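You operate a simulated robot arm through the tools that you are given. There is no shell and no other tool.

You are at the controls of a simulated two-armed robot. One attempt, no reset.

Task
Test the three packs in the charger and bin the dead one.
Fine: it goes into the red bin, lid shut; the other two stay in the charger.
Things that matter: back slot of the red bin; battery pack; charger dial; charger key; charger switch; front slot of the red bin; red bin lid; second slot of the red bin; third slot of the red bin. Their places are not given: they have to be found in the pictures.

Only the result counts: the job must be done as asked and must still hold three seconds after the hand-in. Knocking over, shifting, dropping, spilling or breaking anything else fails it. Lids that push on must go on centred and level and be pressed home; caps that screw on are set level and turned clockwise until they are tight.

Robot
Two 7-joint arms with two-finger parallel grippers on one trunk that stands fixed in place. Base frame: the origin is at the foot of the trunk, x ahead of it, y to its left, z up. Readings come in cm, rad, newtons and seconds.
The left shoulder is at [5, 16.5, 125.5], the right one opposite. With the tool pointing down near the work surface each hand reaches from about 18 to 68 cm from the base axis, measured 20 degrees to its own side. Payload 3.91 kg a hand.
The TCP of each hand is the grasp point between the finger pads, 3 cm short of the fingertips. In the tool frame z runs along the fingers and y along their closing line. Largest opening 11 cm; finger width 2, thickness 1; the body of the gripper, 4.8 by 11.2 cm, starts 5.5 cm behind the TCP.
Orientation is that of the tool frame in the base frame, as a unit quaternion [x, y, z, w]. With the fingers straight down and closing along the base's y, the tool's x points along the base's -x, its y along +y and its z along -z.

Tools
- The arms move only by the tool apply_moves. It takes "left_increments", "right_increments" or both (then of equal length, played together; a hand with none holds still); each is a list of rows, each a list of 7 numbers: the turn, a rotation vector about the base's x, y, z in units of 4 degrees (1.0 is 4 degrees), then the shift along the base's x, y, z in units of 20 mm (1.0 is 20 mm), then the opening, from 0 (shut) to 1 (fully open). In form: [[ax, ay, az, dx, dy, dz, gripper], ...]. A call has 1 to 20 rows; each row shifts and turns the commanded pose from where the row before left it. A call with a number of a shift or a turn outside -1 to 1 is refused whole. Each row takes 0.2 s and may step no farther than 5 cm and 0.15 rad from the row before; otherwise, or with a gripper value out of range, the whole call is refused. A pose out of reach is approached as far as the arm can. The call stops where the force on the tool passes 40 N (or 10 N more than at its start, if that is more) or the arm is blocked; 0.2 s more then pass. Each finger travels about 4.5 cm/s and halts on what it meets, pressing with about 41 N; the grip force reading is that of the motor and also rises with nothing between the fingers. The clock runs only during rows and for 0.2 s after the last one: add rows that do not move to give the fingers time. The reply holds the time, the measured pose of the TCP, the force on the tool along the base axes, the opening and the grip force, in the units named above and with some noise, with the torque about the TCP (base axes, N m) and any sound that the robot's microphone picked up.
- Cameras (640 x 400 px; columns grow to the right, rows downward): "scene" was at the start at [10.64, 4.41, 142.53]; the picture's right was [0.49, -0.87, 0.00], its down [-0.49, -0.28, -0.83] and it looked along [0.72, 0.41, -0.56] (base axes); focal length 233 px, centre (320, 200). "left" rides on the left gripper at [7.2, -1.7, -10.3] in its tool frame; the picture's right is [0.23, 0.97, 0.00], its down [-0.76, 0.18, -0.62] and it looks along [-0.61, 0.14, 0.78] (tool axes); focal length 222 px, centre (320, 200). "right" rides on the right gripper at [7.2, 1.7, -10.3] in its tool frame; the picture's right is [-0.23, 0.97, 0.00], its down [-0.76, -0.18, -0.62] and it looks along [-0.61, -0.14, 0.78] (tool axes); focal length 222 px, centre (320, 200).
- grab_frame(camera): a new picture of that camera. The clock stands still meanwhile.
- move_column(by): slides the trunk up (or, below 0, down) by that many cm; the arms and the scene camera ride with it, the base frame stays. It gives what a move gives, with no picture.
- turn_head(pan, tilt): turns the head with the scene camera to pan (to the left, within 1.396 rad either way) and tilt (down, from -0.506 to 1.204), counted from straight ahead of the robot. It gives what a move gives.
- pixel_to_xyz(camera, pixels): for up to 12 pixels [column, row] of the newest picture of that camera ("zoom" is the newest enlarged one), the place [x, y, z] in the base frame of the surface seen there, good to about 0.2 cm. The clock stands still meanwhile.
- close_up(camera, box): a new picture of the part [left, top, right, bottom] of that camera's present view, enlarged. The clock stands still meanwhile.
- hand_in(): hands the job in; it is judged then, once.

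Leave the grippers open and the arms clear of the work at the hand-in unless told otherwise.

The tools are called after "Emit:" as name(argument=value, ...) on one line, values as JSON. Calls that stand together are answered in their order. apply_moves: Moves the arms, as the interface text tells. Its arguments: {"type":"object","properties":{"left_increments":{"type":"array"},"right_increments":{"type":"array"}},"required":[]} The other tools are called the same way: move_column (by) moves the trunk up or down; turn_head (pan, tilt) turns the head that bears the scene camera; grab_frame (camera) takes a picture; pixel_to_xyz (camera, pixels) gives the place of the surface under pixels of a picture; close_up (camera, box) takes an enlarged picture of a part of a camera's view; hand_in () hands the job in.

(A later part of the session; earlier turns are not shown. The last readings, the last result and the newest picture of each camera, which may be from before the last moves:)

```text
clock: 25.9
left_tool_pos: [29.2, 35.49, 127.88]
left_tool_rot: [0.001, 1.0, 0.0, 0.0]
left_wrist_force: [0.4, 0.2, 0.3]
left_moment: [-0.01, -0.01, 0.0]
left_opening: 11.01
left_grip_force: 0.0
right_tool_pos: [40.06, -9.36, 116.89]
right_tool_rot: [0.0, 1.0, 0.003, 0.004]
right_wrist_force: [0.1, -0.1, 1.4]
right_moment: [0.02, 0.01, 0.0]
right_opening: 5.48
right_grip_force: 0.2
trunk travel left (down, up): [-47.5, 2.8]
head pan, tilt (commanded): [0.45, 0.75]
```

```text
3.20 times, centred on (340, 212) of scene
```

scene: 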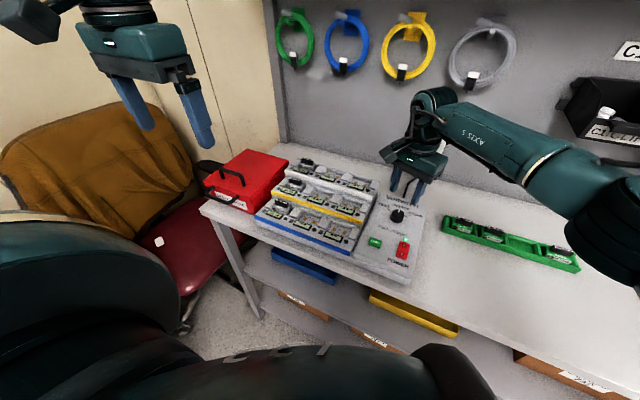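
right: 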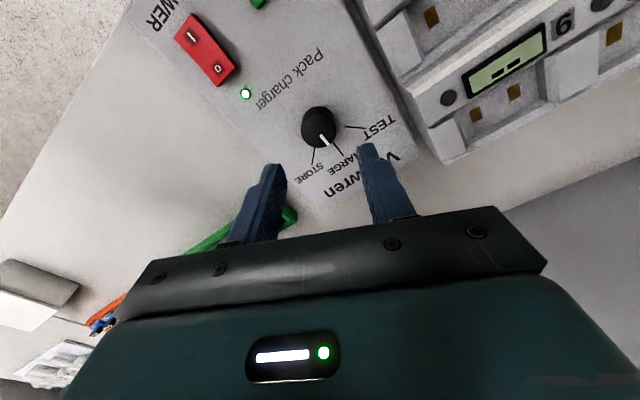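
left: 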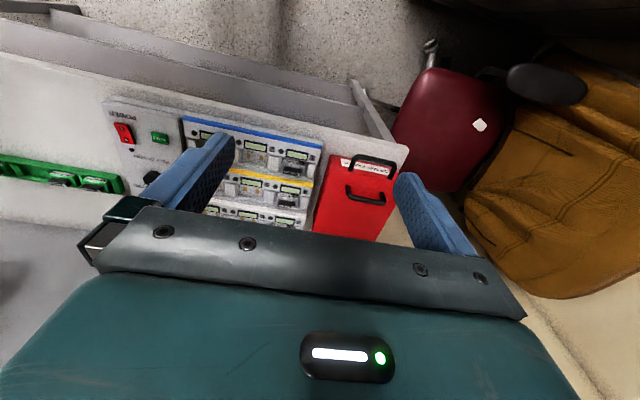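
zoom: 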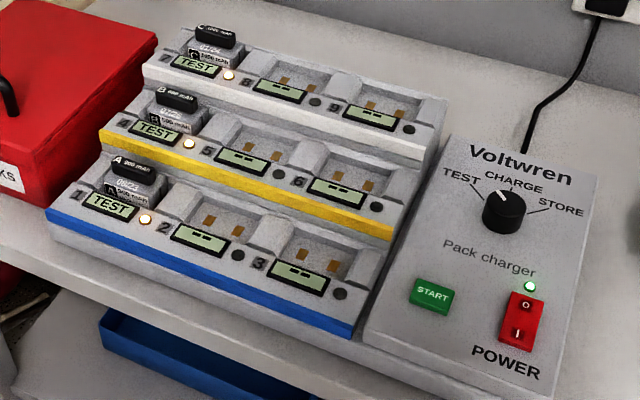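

The test is running. Meanwhile I bring the left hand toward the bin at about (40, 50, 118) to view the lid from its camera.

Emit:
apply_moves(left_increments=[[0, 0, 0, 0.68, 0.905, -0.62, 1], [0, 0, 0, 0.68, 0.905, -0.62, 1], [0, 0, 0, 0.68, 0.905, -0.62, 1], [0, 0, 0, 0.68, 0.905, -0.62, 1], [0, 0, 0, 0.68, 0.905, -0.62, 1], [0, 0, 0, 0.68, 0.905, -0.62, 1], [0, 0, 0, 0.68, 0.905, -0.62, 1], [0, 0, 0, 0.68, 0.905, -0.62, 1]])

Emit:
grab_frame(camera="left")

Emit:
grab_frame(camera="scene")

Emit:
close_up(camera="scene", box=[250, 150, 390, 250])

```text
clock: 27.7
left_tool_pos: [40.11, 49.98, 117.88]
left_tool_rot: [0.0, 1.0, 0.001, 0.0]
left_wrist_force: [0.4, 0.0, 0.1]
left_moment: [0.0, 0.02, 0.0]
left_opening: 11.0
left_grip_force: 0.0
right_tool_pos: [40.07, -9.4, 116.82]
right_tool_rot: [0.0, 1.0, 0.003, 0.003]
right_wrist_force: [0.9, -0.3, -0.6]
right_moment: [0.01, -0.01, 0.02]
right_opening: 5.5
right_grip_force: 0.0
trunk travel left (down, up): [-47.5, 2.8]
head pan, tilt (commanded): [0.45, 0.75]
```

```text
taken
```

left: 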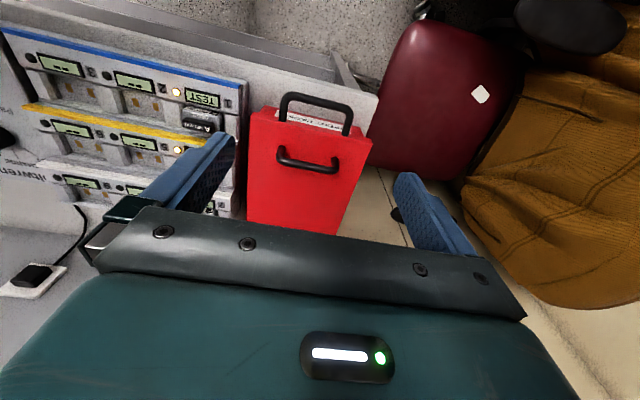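

```text
taken
```

scene: 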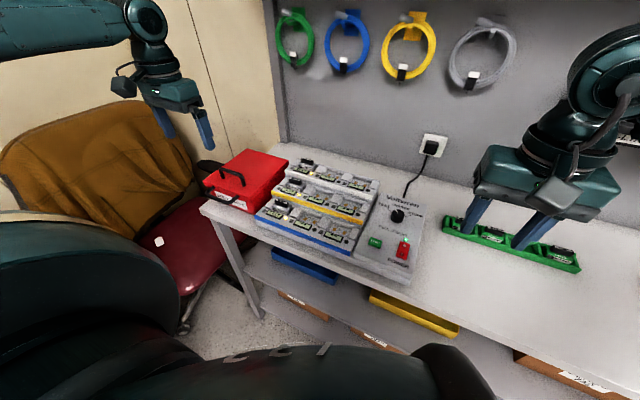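

```text
4.00 times, centred on (320, 200) of scene
```

zoom: 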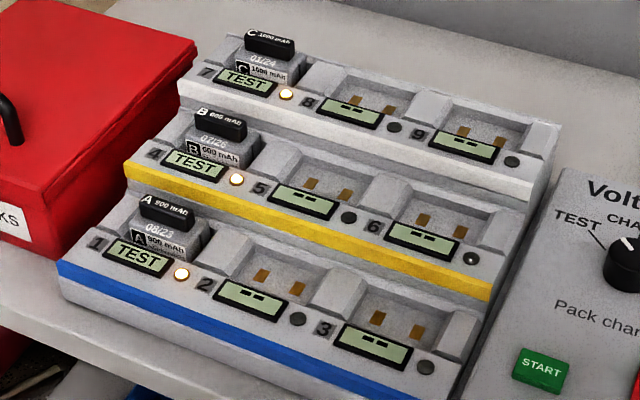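

The test still runs. I enlarge the bin in the left camera and measure both handles.

Emit:
close_up(camera="left", box=[230, 80, 390, 200])

Emit:
pixel_to_xyz(camera="left", pixels=[[281, 155], [308, 164], [336, 163], [280, 148], [333, 170], [284, 100], [317, 100], [350, 110], [283, 118], [347, 133], [260, 115], [360, 145]])

```text
3.33 times, centred on (310, 140) of left
```

zoom: 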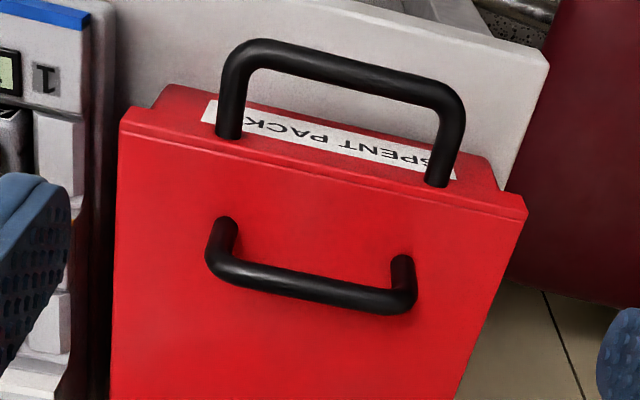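

```text
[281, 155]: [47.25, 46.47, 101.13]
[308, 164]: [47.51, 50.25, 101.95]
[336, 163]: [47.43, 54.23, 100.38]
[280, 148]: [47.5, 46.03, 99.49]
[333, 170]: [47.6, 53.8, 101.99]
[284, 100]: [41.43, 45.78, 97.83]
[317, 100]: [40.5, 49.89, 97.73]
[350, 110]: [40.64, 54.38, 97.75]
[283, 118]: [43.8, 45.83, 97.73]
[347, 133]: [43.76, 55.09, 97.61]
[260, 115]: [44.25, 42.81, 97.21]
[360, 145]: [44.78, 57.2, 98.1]
```

I enlarge the front edge of the bin in the scene camera to see whether the front handle belongs to the lid or the body.

Emit:
close_up(camera="scene", box=[198, 170, 254, 212])

Emit:
pixel_to_xyz(camera="zoom", pixels=[[300, 230], [300, 200], [300, 262], [410, 275], [410, 305], [180, 180], [150, 195], [390, 262], [560, 330], [560, 380], [450, 330], [220, 300]])

```text
9.52 times, centred on (226, 191) of scene
```

zoom: 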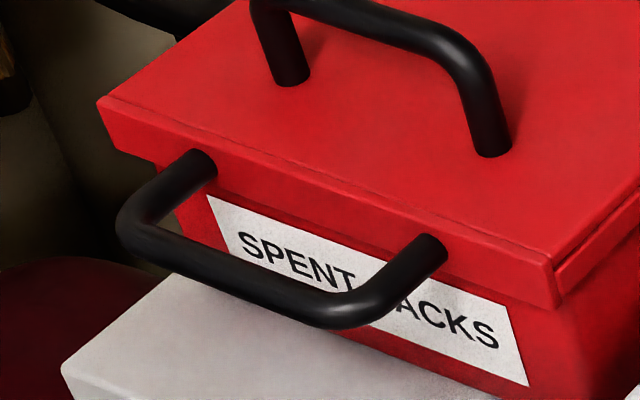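

```text
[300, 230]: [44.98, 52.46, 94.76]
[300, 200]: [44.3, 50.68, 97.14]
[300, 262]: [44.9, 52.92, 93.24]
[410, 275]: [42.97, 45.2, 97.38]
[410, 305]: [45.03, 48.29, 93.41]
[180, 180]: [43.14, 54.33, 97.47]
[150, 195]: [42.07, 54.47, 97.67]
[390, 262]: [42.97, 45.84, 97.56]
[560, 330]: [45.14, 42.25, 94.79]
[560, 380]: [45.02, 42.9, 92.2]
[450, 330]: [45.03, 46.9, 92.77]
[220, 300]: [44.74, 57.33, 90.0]
```

The front handle is fixed to the skirt band (z≈96–98), at the front of the lid. I look at the back-right corner of the lid for a hinge or rail, and check the test displays.

Emit:
close_up(camera="scene", box=[258, 145, 298, 175])

Emit:
close_up(camera="scene", box=[240, 165, 280, 215])

```text
13.33 times, centred on (278, 160) of scene
```

zoom: 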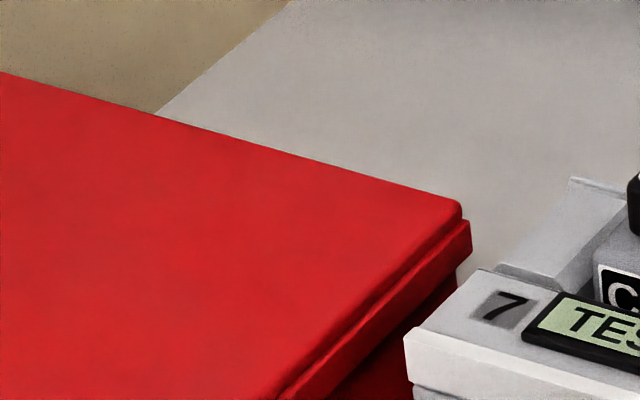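

```text
8.00 times, centred on (260, 190) of scene
```

zoom: 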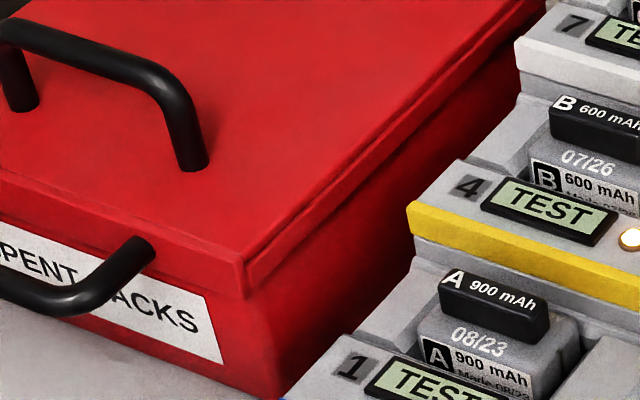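

The test is still running. I lower the open left hand over the front handle (bar x≈40.5, y 45.3–54.7, z≈97.2), stopping at z≈102 to check alignment.

Emit:
apply_moves(left_increments=[[0, 0, 0, 0.1, 0, -1, 1], [0, 0, 0, 0.1, 0, -1, 1], [0, 0, 0, 0.1, 0, -1, 1], [0, 0, 0, 0.1, 0, -1, 1], [0, 0, 0, 0, 0, -1, 1], [0, 0, 0, 0, 0, -1, 1], [0, 0, 0, 0, 0, -1, 1], [0, 0, 0, 0, 0, -0.9, 1], [0, 0, 0, 0, 0, 0, 1]])

Emit:
grab_frame(camera="left")

Emit:
close_up(camera="scene", box=[150, 130, 390, 270])

```text
clock: 29.7
left_tool_pos: [40.83, 50.06, 102.24]
left_tool_rot: [0.0, 1.0, 0.0, 0.001]
left_wrist_force: [0.1, 0.2, -0.3]
left_moment: [0.0, -0.02, 0.02]
left_opening: 10.97
left_grip_force: 0.0
right_tool_pos: [40.05, -9.39, 116.98]
right_tool_rot: [0.001, 1.0, 0.003, 0.003]
right_wrist_force: [-0.4, 0.2, 0.0]
right_moment: [0.04, 0.0, 0.01]
right_opening: 5.51
right_grip_force: 0.0
trunk travel left (down, up): [-47.5, 2.8]
head pan, tilt (commanded): [0.45, 0.75]
```

```text
taken
```

left: 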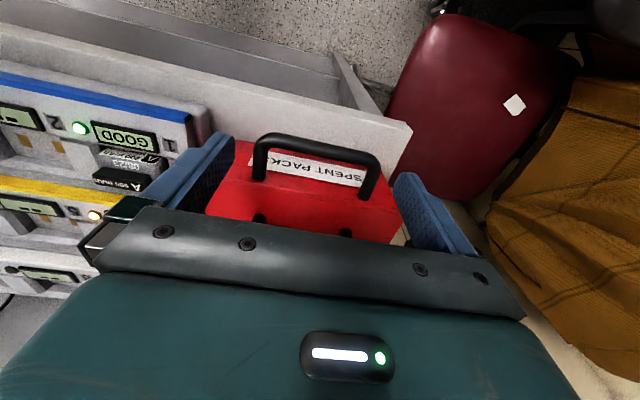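

```text
2.67 times, centred on (270, 200) of scene
```

zoom: 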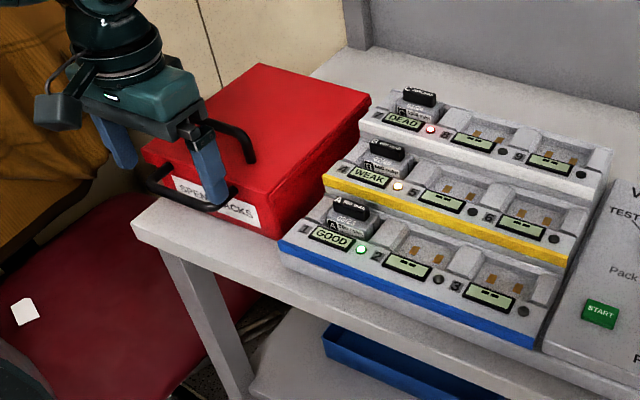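

The test is done. I zoom in to be sure of the readings.

Emit:
close_up(camera="scene", box=[270, 155, 350, 235])

```text
5.00 times, centred on (310, 195) of scene
```

zoom: 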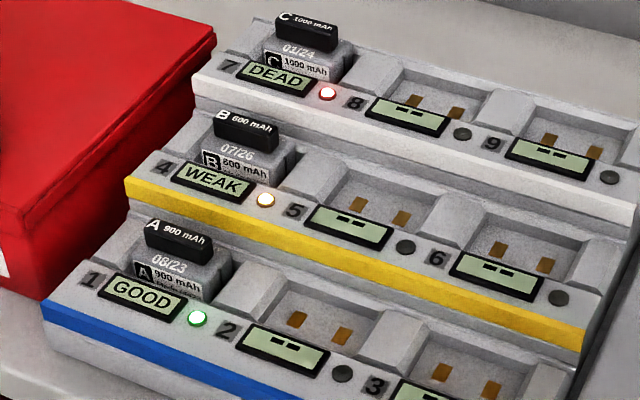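

C in bay 7 is DEAD, B WEAK, A GOOD. So pack C goes to the bin. Now I lower the left hand around the front handle to z≈97.4.

Emit:
apply_moves(left_increments=[[0, 0, 0, 0, 0, -0.8, 1], [0, 0, 0, 0, 0, -0.8, 1], [0, 0, 0, 0, 0, -0.8, 1], [0, 0, 0, 0, 0, 0, 1]])

Emit:
grab_frame(camera="left")

Emit:
close_up(camera="scene", box=[170, 140, 290, 220])

```text
clock: 30.7
left_tool_pos: [40.8, 49.97, 97.33]
left_tool_rot: [0.001, 1.0, 0.001, 0.0]
left_wrist_force: [-0.4, -0.1, -0.4]
left_moment: [0.04, 0.0, 0.0]
left_opening: 11.01
left_grip_force: 0.0
right_tool_pos: [40.05, -9.46, 116.84]
right_tool_rot: [0.001, 1.0, 0.002, 0.003]
right_wrist_force: [0.3, -0.1, 0.0]
right_moment: [-0.06, 0.0, -0.04]
right_opening: 5.53
right_grip_force: 0.0
trunk travel left (down, up): [-47.5, 2.8]
head pan, tilt (commanded): [0.45, 0.75]
```

```text
taken
```

left: 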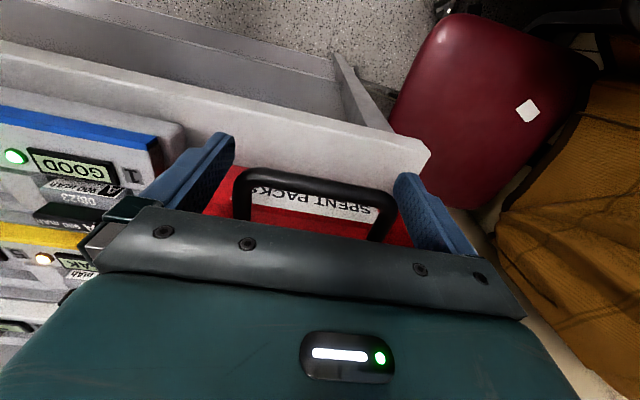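

```text
5.00 times, centred on (230, 180) of scene
```

zoom: 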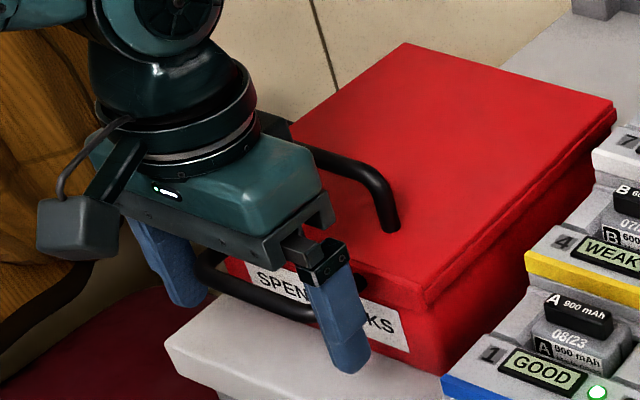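

The fingers straddle the front handle. Before closing I measure the bar ends to centre the grip.

Emit:
close_up(camera="left", box=[200, 130, 440, 270])

Emit:
pixel_to_xyz(camera="left", pixels=[[237, 195], [240, 205], [390, 225], [392, 215], [242, 180], [388, 200], [315, 182], [315, 188], [228, 150], [398, 185], [380, 235], [245, 215]])

```text
2.67 times, centred on (320, 200) of left
```

zoom: 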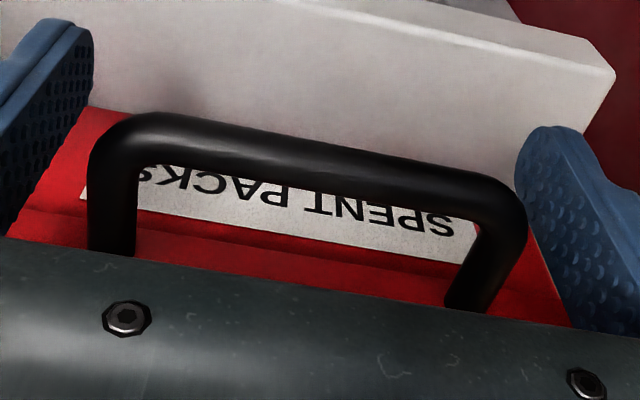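

```text
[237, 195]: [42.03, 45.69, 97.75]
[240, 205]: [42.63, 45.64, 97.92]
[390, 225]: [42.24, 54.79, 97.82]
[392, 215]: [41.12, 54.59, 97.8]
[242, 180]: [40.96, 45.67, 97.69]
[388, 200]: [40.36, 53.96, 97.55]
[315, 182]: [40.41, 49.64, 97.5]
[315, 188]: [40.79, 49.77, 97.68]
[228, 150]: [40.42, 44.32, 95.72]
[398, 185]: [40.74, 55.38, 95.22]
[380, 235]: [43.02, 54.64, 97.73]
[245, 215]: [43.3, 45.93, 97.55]
```

Handle centre y≈50.1. I shift to x≈41.8, y≈50.08 and close gently on the two posts.

Emit:
apply_moves(left_increments=[[0, 0, 0, 0.5, 0.06, 0, 1], [0, 0, 0, 0, 0, 0, 1], [0, 0, 0, 0, 0, 0, 0.88], [0, 0, 0, 0, 0, 0, 0.84], [0, 0, 0, 0, 0, 0, 0.8], [0, 0, 0, 0, 0, 0, 0.8], [0, 0, 0, 0, 0, 0, 0.8]])

Emit:
close_up(camera="left", box=[200, 130, 440, 270])

```text
clock: 32.3
left_tool_pos: [41.83, 50.13, 97.42]
left_tool_rot: [0.0, 1.0, 0.0, 0.0]
left_wrist_force: [0.2, 2.7, 1.7]
left_moment: [0.26, -0.02, 0.04]
left_opening: 9.91
left_grip_force: 44.7
right_tool_pos: [40.06, -9.35, 116.83]
right_tool_rot: [0.0, 1.0, 0.002, 0.003]
right_wrist_force: [0.5, -0.5, 0.2]
right_moment: [-0.02, -0.05, 0.02]
right_opening: 5.49
right_grip_force: 0.1
trunk travel left (down, up): [-47.5, 2.8]
head pan, tilt (commanded): [0.45, 0.75]
```

```text
2.67 times, centred on (320, 200) of left
```

zoom: 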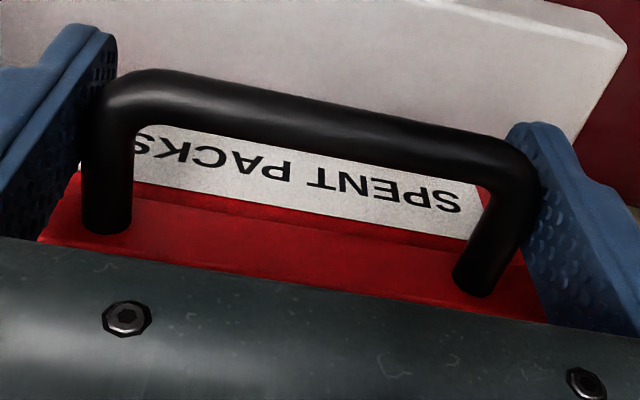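

Held (opening 9.9). I lift by tiny steps (4 × 0.1 cm) to test whether the lid swings up.

Emit:
apply_moves(left_increments=[[0, 0, 0, 0, 0, 0.05, 0.8], [0, 0, 0, 0, 0, 0.05, 0.8], [0, 0, 0, 0, 0, 0.05, 0.8], [0, 0, 0, 0, 0, 0.05, 0.8]])

Emit:
close_up(camera="scene", box=[190, 145, 290, 215])

```text
clock: 33.3
left_tool_pos: [41.79, 50.18, 97.45]
left_tool_rot: [0.0, 1.0, -0.002, -0.004]
left_wrist_force: [-1.6, -5.9, -25.5]
left_moment: [0.32, -0.59, 0.16]
left_opening: 9.89
left_grip_force: 45.1
right_tool_pos: [40.25, -9.31, 116.8]
right_tool_rot: [0.0, 1.0, 0.002, 0.003]
right_wrist_force: [0.1, -0.7, -0.1]
right_moment: [0.0, 0.01, 0.03]
right_opening: 5.5
right_grip_force: 0.2
trunk travel left (down, up): [-47.5, 2.8]
head pan, tilt (commanded): [0.45, 0.75]
```

```text
5.71 times, centred on (240, 180) of scene
```

zoom: 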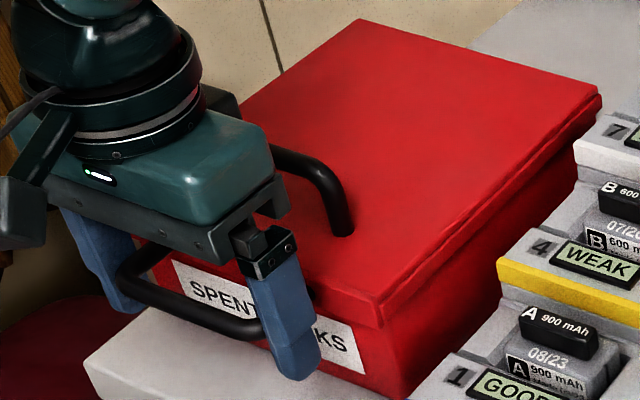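

It resists with 25 N without moving, so it does not lift this way. I go back down and test a gentle pull toward the robot (-x).

Emit:
apply_moves(left_increments=[[0, 0, 0, 0, 0, -0.1, 0.8], [0, 0, 0, 0, 0, -0.1, 0.8], [0, 0, 0, 0, 0, 0, 0.8]])

Emit:
apply_moves(left_increments=[[0, 0, 0, -0.05, 0, 0, 0.8], [0, 0, 0, -0.05, 0, 0, 0.8]])

```text
clock: 34.1
left_tool_pos: [41.85, 50.05, 97.43]
left_tool_rot: [-0.001, 1.0, 0.0, -0.001]
left_wrist_force: [-5.7, 0.4, -2.7]
left_moment: [-0.95, 1.24, 0.38]
left_opening: 9.9
left_grip_force: 44.9
right_tool_pos: [40.07, -9.42, 117.02]
right_tool_rot: [0.0, 1.0, 0.001, 0.004]
right_wrist_force: [0.5, -1.4, 0.6]
right_moment: [-0.02, -0.02, -0.01]
right_opening: 5.5
right_grip_force: 0.1
trunk travel left (down, up): [-47.5, 2.8]
head pan, tilt (commanded): [0.45, 0.75]
```

```text
clock: 34.7
left_tool_pos: [41.79, 50.13, 97.45]
left_tool_rot: [0.0, 1.0, 0.0, 0.001]
left_wrist_force: [1.2, -1.6, -8.8]
left_moment: [0.23, 0.59, 0.87]
left_opening: 9.89
left_grip_force: 45.6
right_tool_pos: [40.19, -9.42, 116.96]
right_tool_rot: [0.0, 1.0, 0.003, 0.003]
right_wrist_force: [-0.3, -0.6, -0.3]
right_moment: [0.01, -0.01, -0.04]
right_opening: 5.53
right_grip_force: 0.1
trunk travel left (down, up): [-47.5, 2.8]
head pan, tilt (commanded): [0.45, 0.75]
```

Little change yet. I pull another 0.3 cm in small steps and watch force and position.

Emit:
apply_moves(left_increments=[[0, 0, 0, -0.05, 0, 0, 0.8], [0, 0, 0, -0.05, 0, 0, 0.8], [0, 0, 0, -0.05, 0, 0, 0.8]])

Emit:
close_up(camera="scene", box=[190, 145, 290, 215])

```text
clock: 35.5
left_tool_pos: [41.32, 50.13, 97.52]
left_tool_rot: [-0.001, 1.0, 0.0, 0.001]
left_wrist_force: [-0.2, 1.2, -4.8]
left_moment: [-0.39, -0.4, 0.65]
left_opening: 9.89
left_grip_force: 45.5
right_tool_pos: [40.06, -9.33, 116.87]
right_tool_rot: [-0.001, 1.0, 0.002, 0.003]
right_wrist_force: [-0.1, 0.8, -0.9]
right_moment: [-0.02, 0.0, 0.01]
right_opening: 5.49
right_grip_force: 0.1
trunk travel left (down, up): [-47.5, 2.8]
head pan, tilt (commanded): [0.45, 0.75]
```

```text
5.71 times, centred on (240, 180) of scene
```

zoom: 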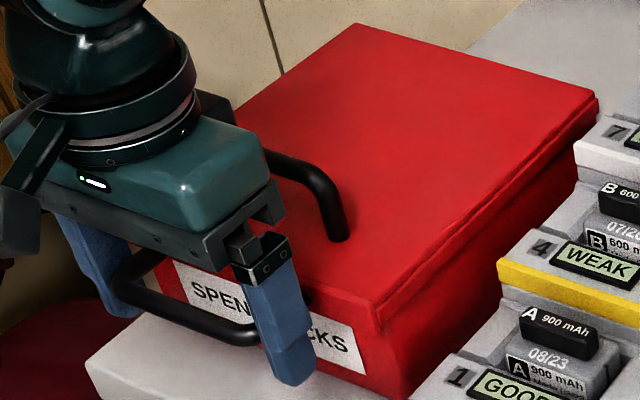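

The lid slid about 0.5 cm toward the robot with little force. I check that the body stayed put: measuring the label face and body corner.

Emit:
pixel_to_xyz(camera="zoom", pixels=[[592, 92], [598, 112], [378, 330], [357, 24], [338, 238], [360, 370], [400, 380], [575, 145], [345, 350]])

Emit:
close_up(camera="scene", box=[240, 145, 300, 225])

```text
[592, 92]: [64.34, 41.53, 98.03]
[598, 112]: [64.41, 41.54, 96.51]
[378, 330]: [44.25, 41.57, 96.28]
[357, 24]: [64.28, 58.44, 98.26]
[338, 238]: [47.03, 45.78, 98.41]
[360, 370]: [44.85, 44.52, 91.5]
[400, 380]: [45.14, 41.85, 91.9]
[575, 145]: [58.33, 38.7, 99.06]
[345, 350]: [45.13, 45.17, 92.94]
```

```text
5.00 times, centred on (270, 185) of scene
```

zoom: 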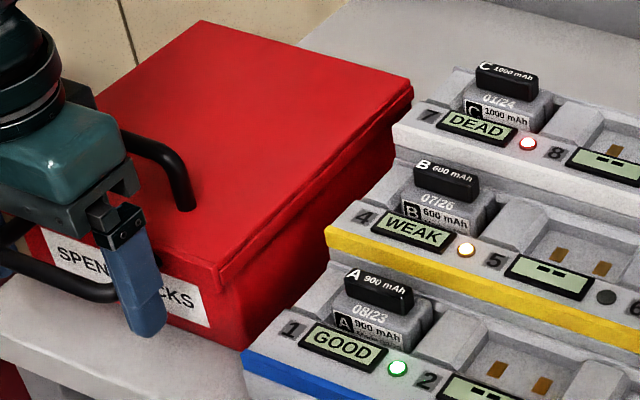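

Body front still at x≈45.0; only the lid slides. I pull on slowly, 3 cm more.

Emit:
apply_moves(left_increments=[[0, 0, 0, -0.15, 0, 0, 0.8], [0, 0, 0, -0.15, 0, 0, 0.8], [0, 0, 0, -0.15, 0, 0, 0.8], [0, 0, 0, -0.15, 0, 0, 0.8], [0, 0, 0, -0.15, 0, 0, 0.8], [0, 0, 0, -0.15, 0, 0, 0.8], [0, 0, 0, -0.15, 0, 0, 0.8], [0, 0, 0, -0.15, 0, 0, 0.8], [0, 0, 0, -0.15, 0, 0, 0.8], [0, 0, 0, -0.15, 0, 0, 0.8]])

Emit:
close_up(camera="scene", box=[180, 140, 300, 220])

```text
clock: 37.7
left_tool_pos: [38.36, 50.17, 97.51]
left_tool_rot: [0.0, 1.0, 0.0, 0.001]
left_wrist_force: [0.1, 6.5, 14.8]
left_moment: [-0.89, 0.57, 0.3]
left_opening: 9.91
left_grip_force: 45.1
right_tool_pos: [40.03, -9.32, 116.9]
right_tool_rot: [0.0, 1.0, 0.003, 0.004]
right_wrist_force: [-0.4, 0.3, 0.5]
right_moment: [-0.03, 0.01, -0.01]
right_opening: 5.51
right_grip_force: 0.0
trunk travel left (down, up): [-47.5, 2.8]
head pan, tilt (commanded): [0.45, 0.75]
```

```text
5.00 times, centred on (240, 180) of scene
```

zoom: 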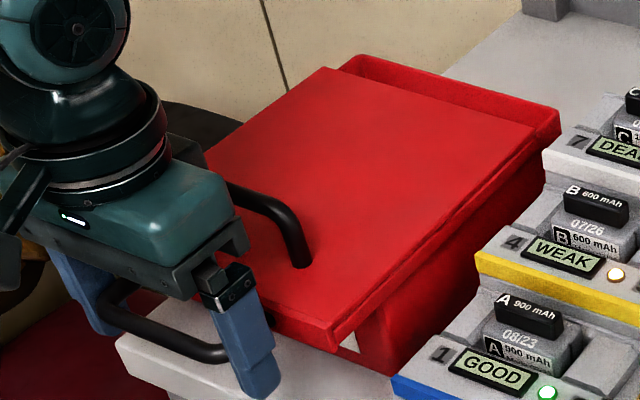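

The lid is a slider; the back of the bin begins to open. I pull another 6 cm, easing up 0.1 cm since there's some upward push on the tool.

Emit:
apply_moves(left_increments=[[0, 0, 0, 0, 0, 0.05, 0.8], [0, 0, 0, -0.25, 0, 0, 0.8], [0, 0, 0, -0.25, 0, 0, 0.8], [0, 0, 0, -0.25, 0, 0, 0.8], [0, 0, 0, -0.25, 0, 0, 0.8], [0, 0, 0, -0.25, 0, 0, 0.8], [0, 0, 0, -0.25, 0, 0, 0.8], [0, 0, 0, -0.25, 0, 0, 0.8], [0, 0, 0, -0.25, 0, 0, 0.8], [0, 0, 0, -0.25, 0, 0, 0.8], [0, 0, 0, -0.25, 0, 0, 0.8], [0, 0, 0, -0.25, 0, 0, 0.8], [0, 0, 0, -0.25, 0, 0, 0.8]])

Emit:
close_up(camera="scene", box=[170, 140, 310, 230])

```text
clock: 40.5
left_tool_pos: [32.38, 50.19, 97.39]
left_tool_rot: [0.0, 1.0, 0.0, 0.0]
left_wrist_force: [0.7, 1.7, -2.8]
left_moment: [0.15, -0.48, 0.34]
left_opening: 9.88
left_grip_force: 45.4
right_tool_pos: [40.08, -9.4, 116.98]
right_tool_rot: [0.0, 1.0, 0.002, 0.003]
right_wrist_force: [-0.6, -0.5, 0.4]
right_moment: [0.02, -0.02, -0.04]
right_opening: 5.48
right_grip_force: 0.0
trunk travel left (down, up): [-47.5, 2.8]
head pan, tilt (commanded): [0.45, 0.75]
```

```text
4.44 times, centred on (240, 185) of scene
```

zoom: 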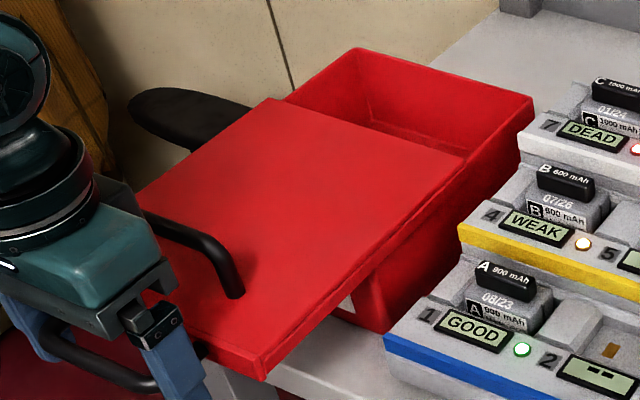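

9.4 cm open and the lid is clearly guided (it wouldn't lift earlier). I release the handle, rise and look into the bin with the left camera.

Emit:
apply_moves(left_increments=[[0, 0, 0, 0, 0, 0, 1], [0, 0, 0, 0, 0, 0, 1], [0, 0, 0, 0, 0, 0, 1], [0, 0, 0, 0, 0, 1, 1], [0, 0, 0, 0, 0, 1, 1], [0, 0, 0, 0, 0, 1, 1], [0, 0, 0, 0, 0, 1, 1], [0, 0, 0, 0, 0, 1, 1], [0, 0, 0, 0, 0, 1, 1], [0, 0, 0, 0, 0, 1, 1]])

Emit:
grab_frame(camera="left")

Emit:
grab_frame(camera="scene")

```text
clock: 42.7
left_tool_pos: [32.27, 50.22, 111.58]
left_tool_rot: [0.0, 1.0, 0.0, 0.0]
left_wrist_force: [0.1, -0.1, -1.2]
left_moment: [0.03, 0.04, 0.01]
left_opening: 11.0
left_grip_force: 0.1
right_tool_pos: [40.16, -9.57, 116.83]
right_tool_rot: [0.0, 1.0, 0.003, 0.003]
right_wrist_force: [0.3, 0.0, -0.2]
right_moment: [0.0, 0.0, 0.04]
right_opening: 5.5
right_grip_force: 0.1
trunk travel left (down, up): [-47.5, 2.8]
head pan, tilt (commanded): [0.45, 0.75]
```

```text
taken
```

left: 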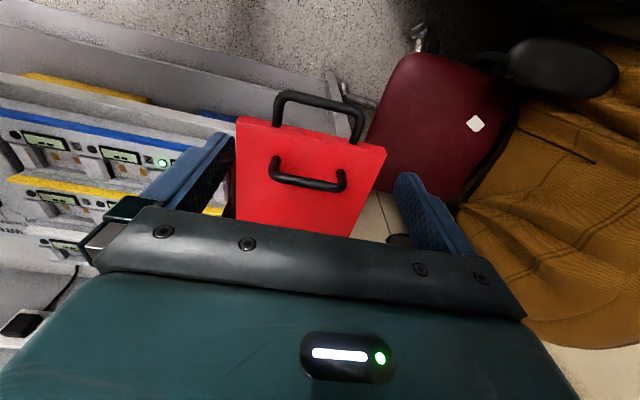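

```text
taken
```

scene: 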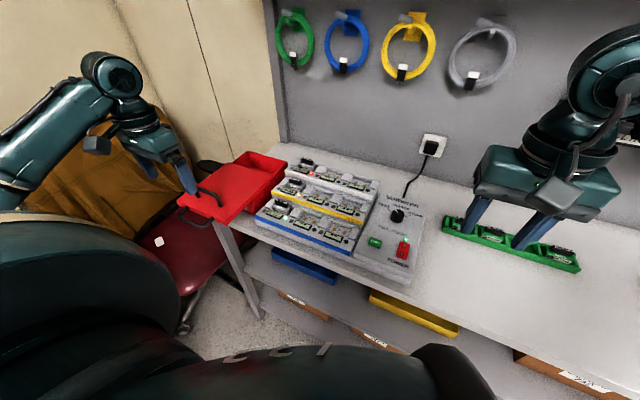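

The lid stays where it is. I move the left hand to about (44, 47, 118) tilted forward ~20° to look into the open part.

Emit:
apply_moves(left_increments=[[0, -1, 0, 0.84, -0.22, 0.46, 1], [0, -1, 0, 0.84, -0.22, 0.46, 1], [0, -1, 0, 0.84, -0.22, 0.46, 1], [0, -1, 0, 0.84, -0.22, 0.46, 1], [0, -1, 0, 0.84, -0.22, 0.46, 1], [0, 0, 0, 0.84, -0.22, 0.46, 1], [0, 0, 0, 0.84, -0.22, 0.46, 1], [0, 0, 0, 0, 0, 0, 1]])

Emit:
grab_frame(camera="left")

```text
clock: 44.5
left_tool_pos: [43.91, 47.12, 117.97]
left_tool_rot: [0.001, 0.985, -0.001, 0.174]
left_wrist_force: [0.4, 0.1, 0.9]
left_moment: [0.02, 0.02, 0.02]
left_opening: 11.0
left_grip_force: 0.0
right_tool_pos: [40.02, -9.51, 116.84]
right_tool_rot: [0.0, 1.0, 0.004, 0.003]
right_wrist_force: [-0.5, 0.4, -0.6]
right_moment: [-0.01, -0.01, 0.03]
right_opening: 5.51
right_grip_force: 0.1
trunk travel left (down, up): [-47.5, 2.8]
head pan, tilt (commanded): [0.45, 0.75]
```

```text
taken
```

left: 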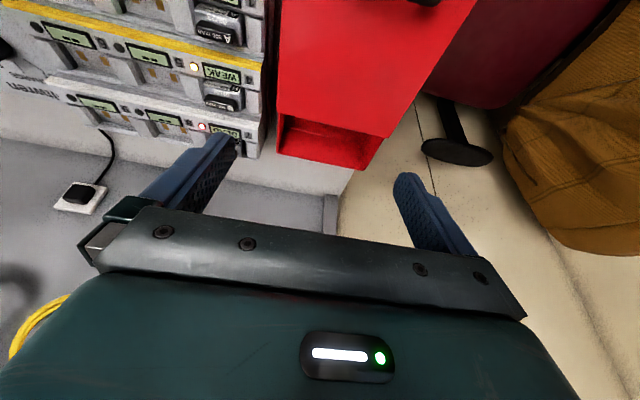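

Only the inner back wall shows at this angle. I'll open the lid further: return to the handle (TCP 32.3, 50.2) and lower around it.

Emit:
apply_moves(left_increments=[[0, 1, 0, -0.82, 0.22, -0.46, 1], [0, 1, 0, -0.82, 0.22, -0.46, 1], [0, 1, 0, -0.82, 0.22, -0.46, 1], [0, 1, 0, -0.82, 0.22, -0.46, 1], [0, 1, 0, -0.82, 0.22, -0.46, 1], [0, 0, 0, -0.82, 0.22, -0.46, 1], [0, 0, 0, -0.82, 0.22, -0.46, 1], [0, 0, 0, 0, 0, -1, 1], [0, 0, 0, 0, 0, -1, 1], [0, 0, 0, 0, 0, -1, 1], [0, 0, 0, 0, 0, 0, 1]])

Emit:
close_up(camera="left", box=[160, 60, 480, 270])

```text
clock: 46.9
left_tool_pos: [32.52, 50.14, 105.58]
left_tool_rot: [0.0, 1.0, 0.001, 0.001]
left_wrist_force: [0.8, 0.2, -0.5]
left_moment: [0.0, 0.02, 0.02]
left_opening: 10.99
left_grip_force: 0.0
right_tool_pos: [40.13, -9.35, 116.88]
right_tool_rot: [0.0, 1.0, 0.003, 0.003]
right_wrist_force: [-0.2, 0.1, -0.3]
right_moment: [-0.01, 0.0, 0.0]
right_opening: 5.52
right_grip_force: 0.1
trunk travel left (down, up): [-47.5, 2.8]
head pan, tilt (commanded): [0.45, 0.75]
```

```text
1.90 times, centred on (320, 165) of left
```

zoom: 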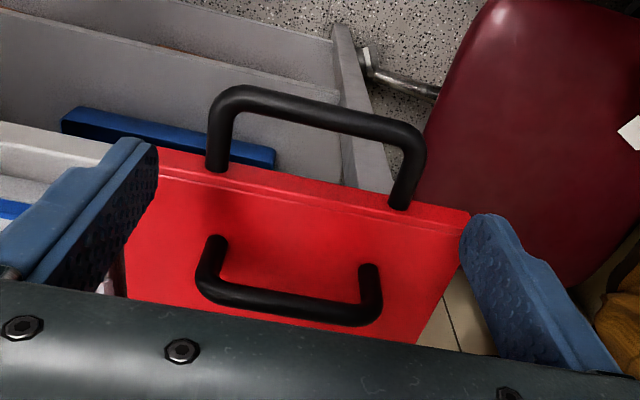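

Aligned. I lower 8.15 cm, close on the posts and pull 5 cm more.

Emit:
apply_moves(left_increments=[[0, 0, 0, 0, 0, -1, 1], [0, 0, 0, 0, 0, -1, 1], [0, 0, 0, 0, 0, -1, 1], [0, 0, 0, 0, 0, -1, 1], [0, 0, 0, 0, 0, -0.07, 1], [0, 0, 0, 0, 0, 0, 0.88], [0, 0, 0, 0, 0, 0, 0.84], [0, 0, 0, 0, 0, 0, 0.8], [0, 0, 0, 0, 0, 0, 0.8]])

Emit:
apply_moves(left_increments=[[0, 0, 0, -0.25, 0, 0, 0.8], [0, 0, 0, -0.25, 0, 0, 0.8], [0, 0, 0, -0.25, 0, 0, 0.8], [0, 0, 0, -0.25, 0, 0, 0.8], [0, 0, 0, -0.25, 0, 0, 0.8], [0, 0, 0, -0.25, 0, 0, 0.8], [0, 0, 0, -0.25, 0, 0, 0.8], [0, 0, 0, -0.25, 0, 0, 0.8]])

Emit:
close_up(camera="scene", box=[160, 130, 320, 240])

```text
clock: 48.9
left_tool_pos: [32.58, 50.07, 97.46]
left_tool_rot: [0.0, 1.0, 0.0, -0.001]
left_wrist_force: [-0.1, 2.5, -2.9]
left_moment: [0.78, -0.22, 0.24]
left_opening: 9.94
left_grip_force: 44.8
right_tool_pos: [40.05, -9.35, 116.82]
right_tool_rot: [0.0, 1.0, 0.003, 0.003]
right_wrist_force: [0.0, -0.4, 0.1]
right_moment: [0.0, 0.0, -0.01]
right_opening: 5.49
right_grip_force: 0.1
trunk travel left (down, up): [-47.5, 2.8]
head pan, tilt (commanded): [0.45, 0.75]
```

```text
clock: 50.7
left_tool_pos: [28.58, 50.11, 97.32]
left_tool_rot: [0.0, 1.0, 0.0, 0.0]
left_wrist_force: [0.4, 1.8, 1.2]
left_moment: [-0.72, 0.3, 0.36]
left_opening: 9.93
left_grip_force: 45.2
right_tool_pos: [40.03, -9.3, 116.91]
right_tool_rot: [0.0, 1.0, 0.002, 0.003]
right_wrist_force: [0.2, -0.2, -0.1]
right_moment: [0.0, -0.03, -0.02]
right_opening: 5.5
right_grip_force: 0.1
trunk travel left (down, up): [-47.5, 2.8]
head pan, tilt (commanded): [0.45, 0.75]
```

```text
3.64 times, centred on (240, 185) of scene
```

zoom: 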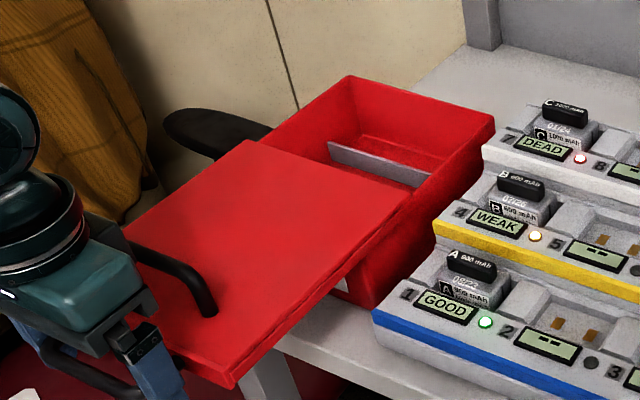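

A divider shows now. I pull a further 3 cm in small steps.

Emit:
apply_moves(left_increments=[[0, 0, 0, -0.2, 0, 0, 0.8], [0, 0, 0, -0.2, 0, 0, 0.8], [0, 0, 0, -0.2, 0, 0, 0.8], [0, 0, 0, -0.2, 0, 0, 0.8], [0, 0, 0, -0.2, 0, 0, 0.8], [0, 0, 0, -0.2, 0, 0, 0.8], [0, 0, 0, -0.2, 0, 0, 0.8]])

Emit:
close_up(camera="scene", box=[160, 130, 320, 240])

```text
clock: 52.3
left_tool_pos: [25.8, 50.2, 97.31]
left_tool_rot: [0.0, 1.0, 0.0, 0.0]
left_wrist_force: [0.9, -2.0, -0.2]
left_moment: [0.38, -0.17, 0.79]
left_opening: 9.91
left_grip_force: 44.8
right_tool_pos: [39.97, -9.41, 116.95]
right_tool_rot: [0.0, 1.0, 0.002, 0.002]
right_wrist_force: [-0.6, -0.1, -0.2]
right_moment: [-0.02, -0.01, 0.01]
right_opening: 5.51
right_grip_force: 0.0
trunk travel left (down, up): [-47.5, 2.8]
head pan, tilt (commanded): [0.45, 0.75]
```

```text
3.64 times, centred on (240, 185) of scene
```

zoom: 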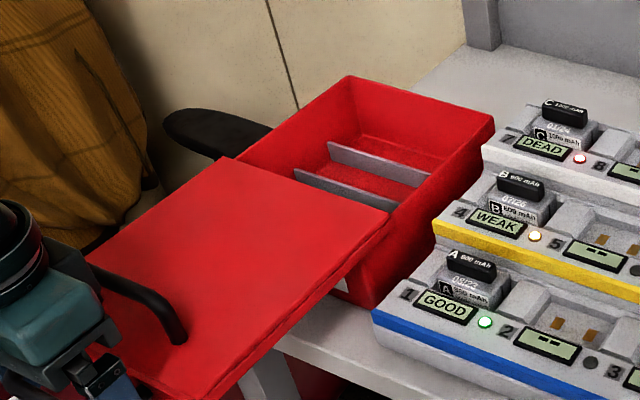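

Two dividers seen; the slots so far look empty. I measure dividers, walls and floor.

Emit:
pixel_to_xyz(camera="zoom", pixels=[[345, 150], [420, 178], [310, 180], [385, 205], [400, 150], [380, 185], [370, 190], [345, 85], [490, 120], [400, 215], [250, 165], [430, 160]])

Emit:
close_up(camera="scene", box=[225, 145, 290, 195])

```text
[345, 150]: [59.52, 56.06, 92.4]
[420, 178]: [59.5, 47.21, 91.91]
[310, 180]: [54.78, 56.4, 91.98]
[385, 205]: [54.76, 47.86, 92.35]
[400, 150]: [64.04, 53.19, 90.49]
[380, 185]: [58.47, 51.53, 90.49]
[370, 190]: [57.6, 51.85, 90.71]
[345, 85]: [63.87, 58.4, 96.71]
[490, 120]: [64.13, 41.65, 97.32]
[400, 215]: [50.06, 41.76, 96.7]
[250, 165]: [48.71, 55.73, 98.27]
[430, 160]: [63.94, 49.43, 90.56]
```

```text
8.00 times, centred on (258, 170) of scene
```

zoom: 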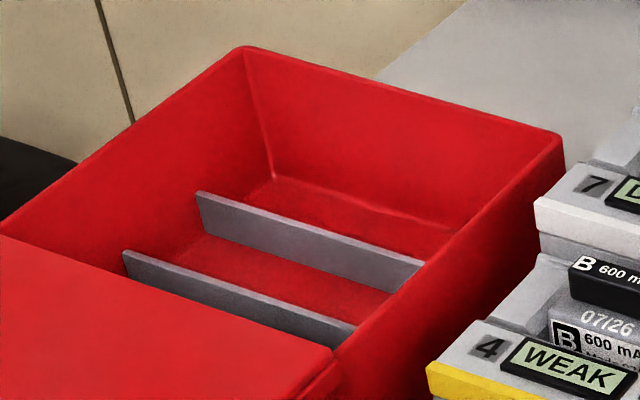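

Dividers at x≈59.5 and 54.8 with tops ≈92.6, floor z≈90.5; slots lie along y. The second slot (x 50.2–54.7) or third (54.9–59.4) suits the reach. Now I look closely at pack C.

Emit:
close_up(camera="scene", box=[286, 150, 334, 186])

Emit:
pixel_to_xyz(camera="zoom", pixels=[[180, 75], [280, 115], [230, 70], [250, 105], [180, 150], [245, 195], [270, 190], [280, 150], [150, 140], [150, 110], [310, 140], [300, 165]])

```text
11.11 times, centred on (310, 168) of scene
```

zoom: 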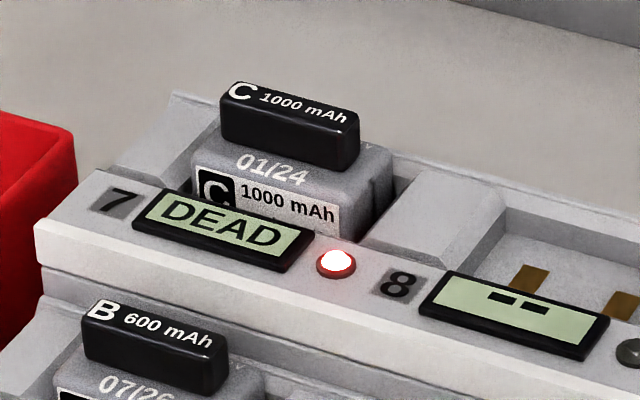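

```text
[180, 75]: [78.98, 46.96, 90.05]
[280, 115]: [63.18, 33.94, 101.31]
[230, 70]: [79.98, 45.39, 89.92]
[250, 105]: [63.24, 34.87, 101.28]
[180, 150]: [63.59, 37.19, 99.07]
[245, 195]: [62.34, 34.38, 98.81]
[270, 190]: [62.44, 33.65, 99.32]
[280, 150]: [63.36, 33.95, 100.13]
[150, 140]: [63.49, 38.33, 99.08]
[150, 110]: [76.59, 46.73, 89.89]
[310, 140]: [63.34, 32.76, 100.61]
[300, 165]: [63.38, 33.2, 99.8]
```

Pack C sits far back (x≈63–65, y≈32.5–36, top z≈101.5). I measure its cap and body corners more finely.

Emit:
pixel_to_xyz(camera="zoom", pixels=[[226, 98], [350, 135], [238, 86], [354, 122], [226, 130], [350, 165], [200, 170], [335, 215], [385, 160], [385, 185], [360, 150], [300, 108]])

Emit:
grab_frame(camera="right")

```text
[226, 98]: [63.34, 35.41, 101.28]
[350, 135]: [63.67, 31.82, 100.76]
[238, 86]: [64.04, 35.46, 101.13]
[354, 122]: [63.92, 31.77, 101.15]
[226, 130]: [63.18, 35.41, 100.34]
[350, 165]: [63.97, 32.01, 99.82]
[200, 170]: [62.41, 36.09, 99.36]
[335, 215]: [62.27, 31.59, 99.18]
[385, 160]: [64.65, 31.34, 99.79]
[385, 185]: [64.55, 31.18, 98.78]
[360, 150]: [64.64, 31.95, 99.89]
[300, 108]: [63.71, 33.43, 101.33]
```

```text
taken
```

right: 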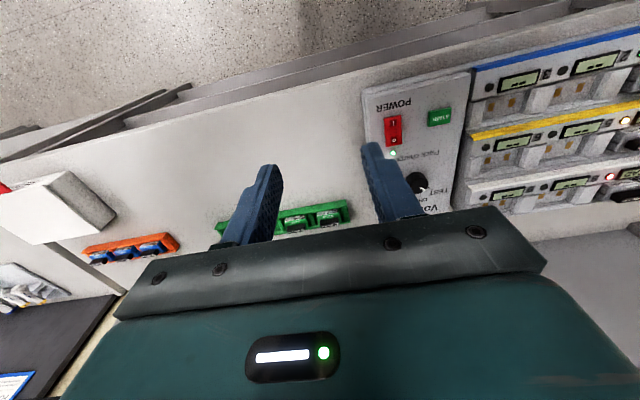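

Pack C: cap y 31.8–35.5, x≈63.1–64.4, z 99.9–101.3 on a body with top 99.8. I'll pick it by the cap with the left hand, tilting the tool forward for reach. First release the lid handle and lift.

Emit:
apply_moves(left_increments=[[0, 0, 0, 0, 0, 0, 1], [0, 0, 0, 0, 0, 0, 1], [0, 0, 0, 0, 0, 0, 1], [0, 0, 0, 0, 0, 1, 1], [0, 0, 0, 0, 0, 1, 1], [0, 0, 0, 0, 0, 1, 1], [0, 0, 0, 0, 0, 1, 1], [0, 0, 0, 0, 0, 1, 1], [0, 0, 0, 0, 0, 1, 1], [0, 0, 0, 0, 0, 1, 1]])

Emit:
apply_moves(left_increments=[[0, 0, 0, 0.91, -0.51, 0.12, 0.6], [0, 0, 0, 0.91, -0.51, 0.12, 0.6], [0, 0, 0, 0.91, -0.51, 0.12, 0.6], [0, -1, 0, 0.91, -0.51, 0.12, 0.6], [0, -1, 0, 0.91, -0.51, 0.12, 0.6], [0, -1, 0, 0.91, -0.51, 0.12, 0.6], [0, -1, 0, 0.91, -0.51, 0.12, 0.6], [0, 0, 0, 0.91, -0.51, 0.12, 0.6], [0, 0, 0, 0.91, -0.51, 0.12, 0.6], [0, 0, 0, 0.91, -0.51, 0.12, 0.6], [0, 0, 0, 0.91, -0.51, 0.12, 0.6], [0, 0, 0, 0.91, -0.51, 0.12, 0.6], [0, 0, 0, 0.91, -0.51, 0.12, 0.6], [0, 0, 0, 0.91, -0.51, 0.12, 0.6], [0, 0, 0, 0.91, -0.51, 0.12, 0.6], [0, 0, 0, 0.91, -0.51, 0.12, 0.6]])

Emit:
grab_frame(camera="left")

Emit:
grab_frame(camera="scene")

```text
clock: 54.5
left_tool_pos: [25.93, 50.16, 111.48]
left_tool_rot: [-0.001, 1.0, 0.0, 0.001]
left_wrist_force: [-0.1, -0.1, -0.2]
left_moment: [0.02, 0.0, 0.0]
left_opening: 10.99
left_grip_force: 0.1
right_tool_pos: [39.93, -9.44, 116.87]
right_tool_rot: [0.0, 1.0, 0.003, 0.003]
right_wrist_force: [0.2, -0.2, -0.4]
right_moment: [-0.01, -0.01, -0.02]
right_opening: 5.5
right_grip_force: 0.1
trunk travel left (down, up): [-47.5, 2.8]
head pan, tilt (commanded): [0.45, 0.75]
```

```text
clock: 57.9
left_tool_pos: [54.83, 34.02, 115.24]
left_tool_rot: [0.0, 0.99, 0.0, 0.138]
left_wrist_force: [-0.5, -0.1, 0.0]
left_moment: [0.0, 0.01, -0.02]
left_opening: 6.57
left_grip_force: 0.1
right_tool_pos: [40.03, -9.48, 116.74]
right_tool_rot: [0.001, 1.0, 0.002, 0.002]
right_wrist_force: [0.5, 0.4, 0.3]
right_moment: [0.02, 0.03, 0.02]
right_opening: 5.49
right_grip_force: 0.1
trunk travel left (down, up): [-47.5, 2.8]
head pan, tilt (commanded): [0.45, 0.75]
```

```text
taken
```

left: 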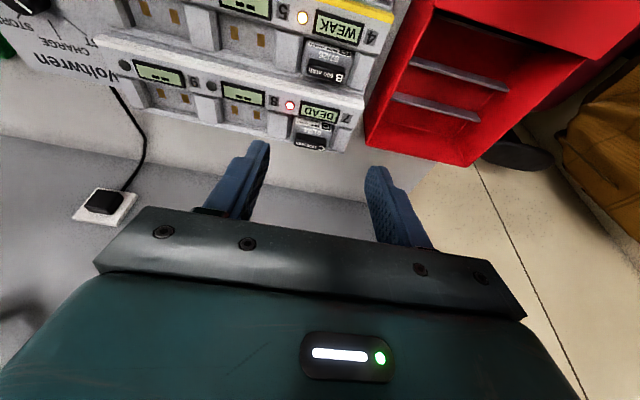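

```text
taken
```

scene: 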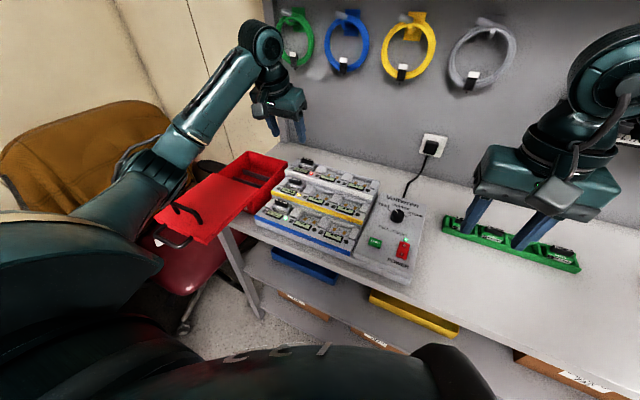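

The left forearm/elbow passes near the open lid's left side at about (150,180). I measure the elbow's position and get close-ups of pack C and the bin from the left camera.

Emit:
pixel_to_xyz(camera="scene", pixels=[[150, 175], [170, 165], [130, 190], [165, 185], [140, 160], [185, 205], [205, 240], [200, 130]])

Emit:
close_up(camera="left", box=[240, 20, 540, 200])

Emit:
pixel_to_xyz(camera="left", pixels=[[312, 141], [298, 139], [326, 146], [311, 134], [314, 125], [345, 148], [262, 122], [245, 105]])

```text
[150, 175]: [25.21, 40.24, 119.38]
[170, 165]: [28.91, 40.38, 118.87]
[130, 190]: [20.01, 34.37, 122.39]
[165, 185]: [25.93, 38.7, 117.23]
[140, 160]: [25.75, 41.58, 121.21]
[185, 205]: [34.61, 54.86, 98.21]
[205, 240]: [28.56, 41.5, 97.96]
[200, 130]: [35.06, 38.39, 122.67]
```

```text
2.13 times, centred on (390, 110) of left
```

zoom: 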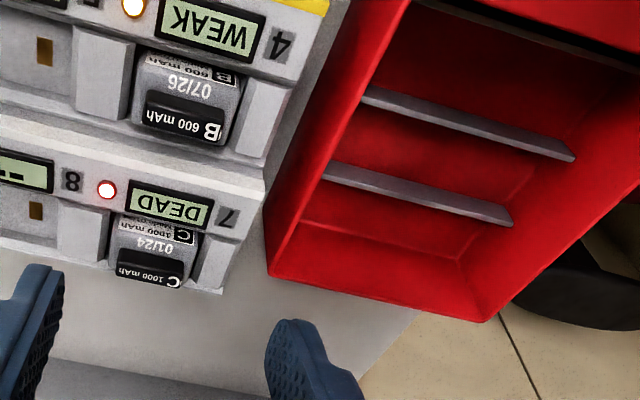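

```text
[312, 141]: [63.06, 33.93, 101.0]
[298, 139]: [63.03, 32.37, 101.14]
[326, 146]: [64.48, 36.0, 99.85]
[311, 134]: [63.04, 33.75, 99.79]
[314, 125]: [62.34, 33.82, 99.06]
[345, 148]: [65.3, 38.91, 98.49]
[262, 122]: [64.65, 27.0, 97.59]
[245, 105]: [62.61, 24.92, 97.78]
```

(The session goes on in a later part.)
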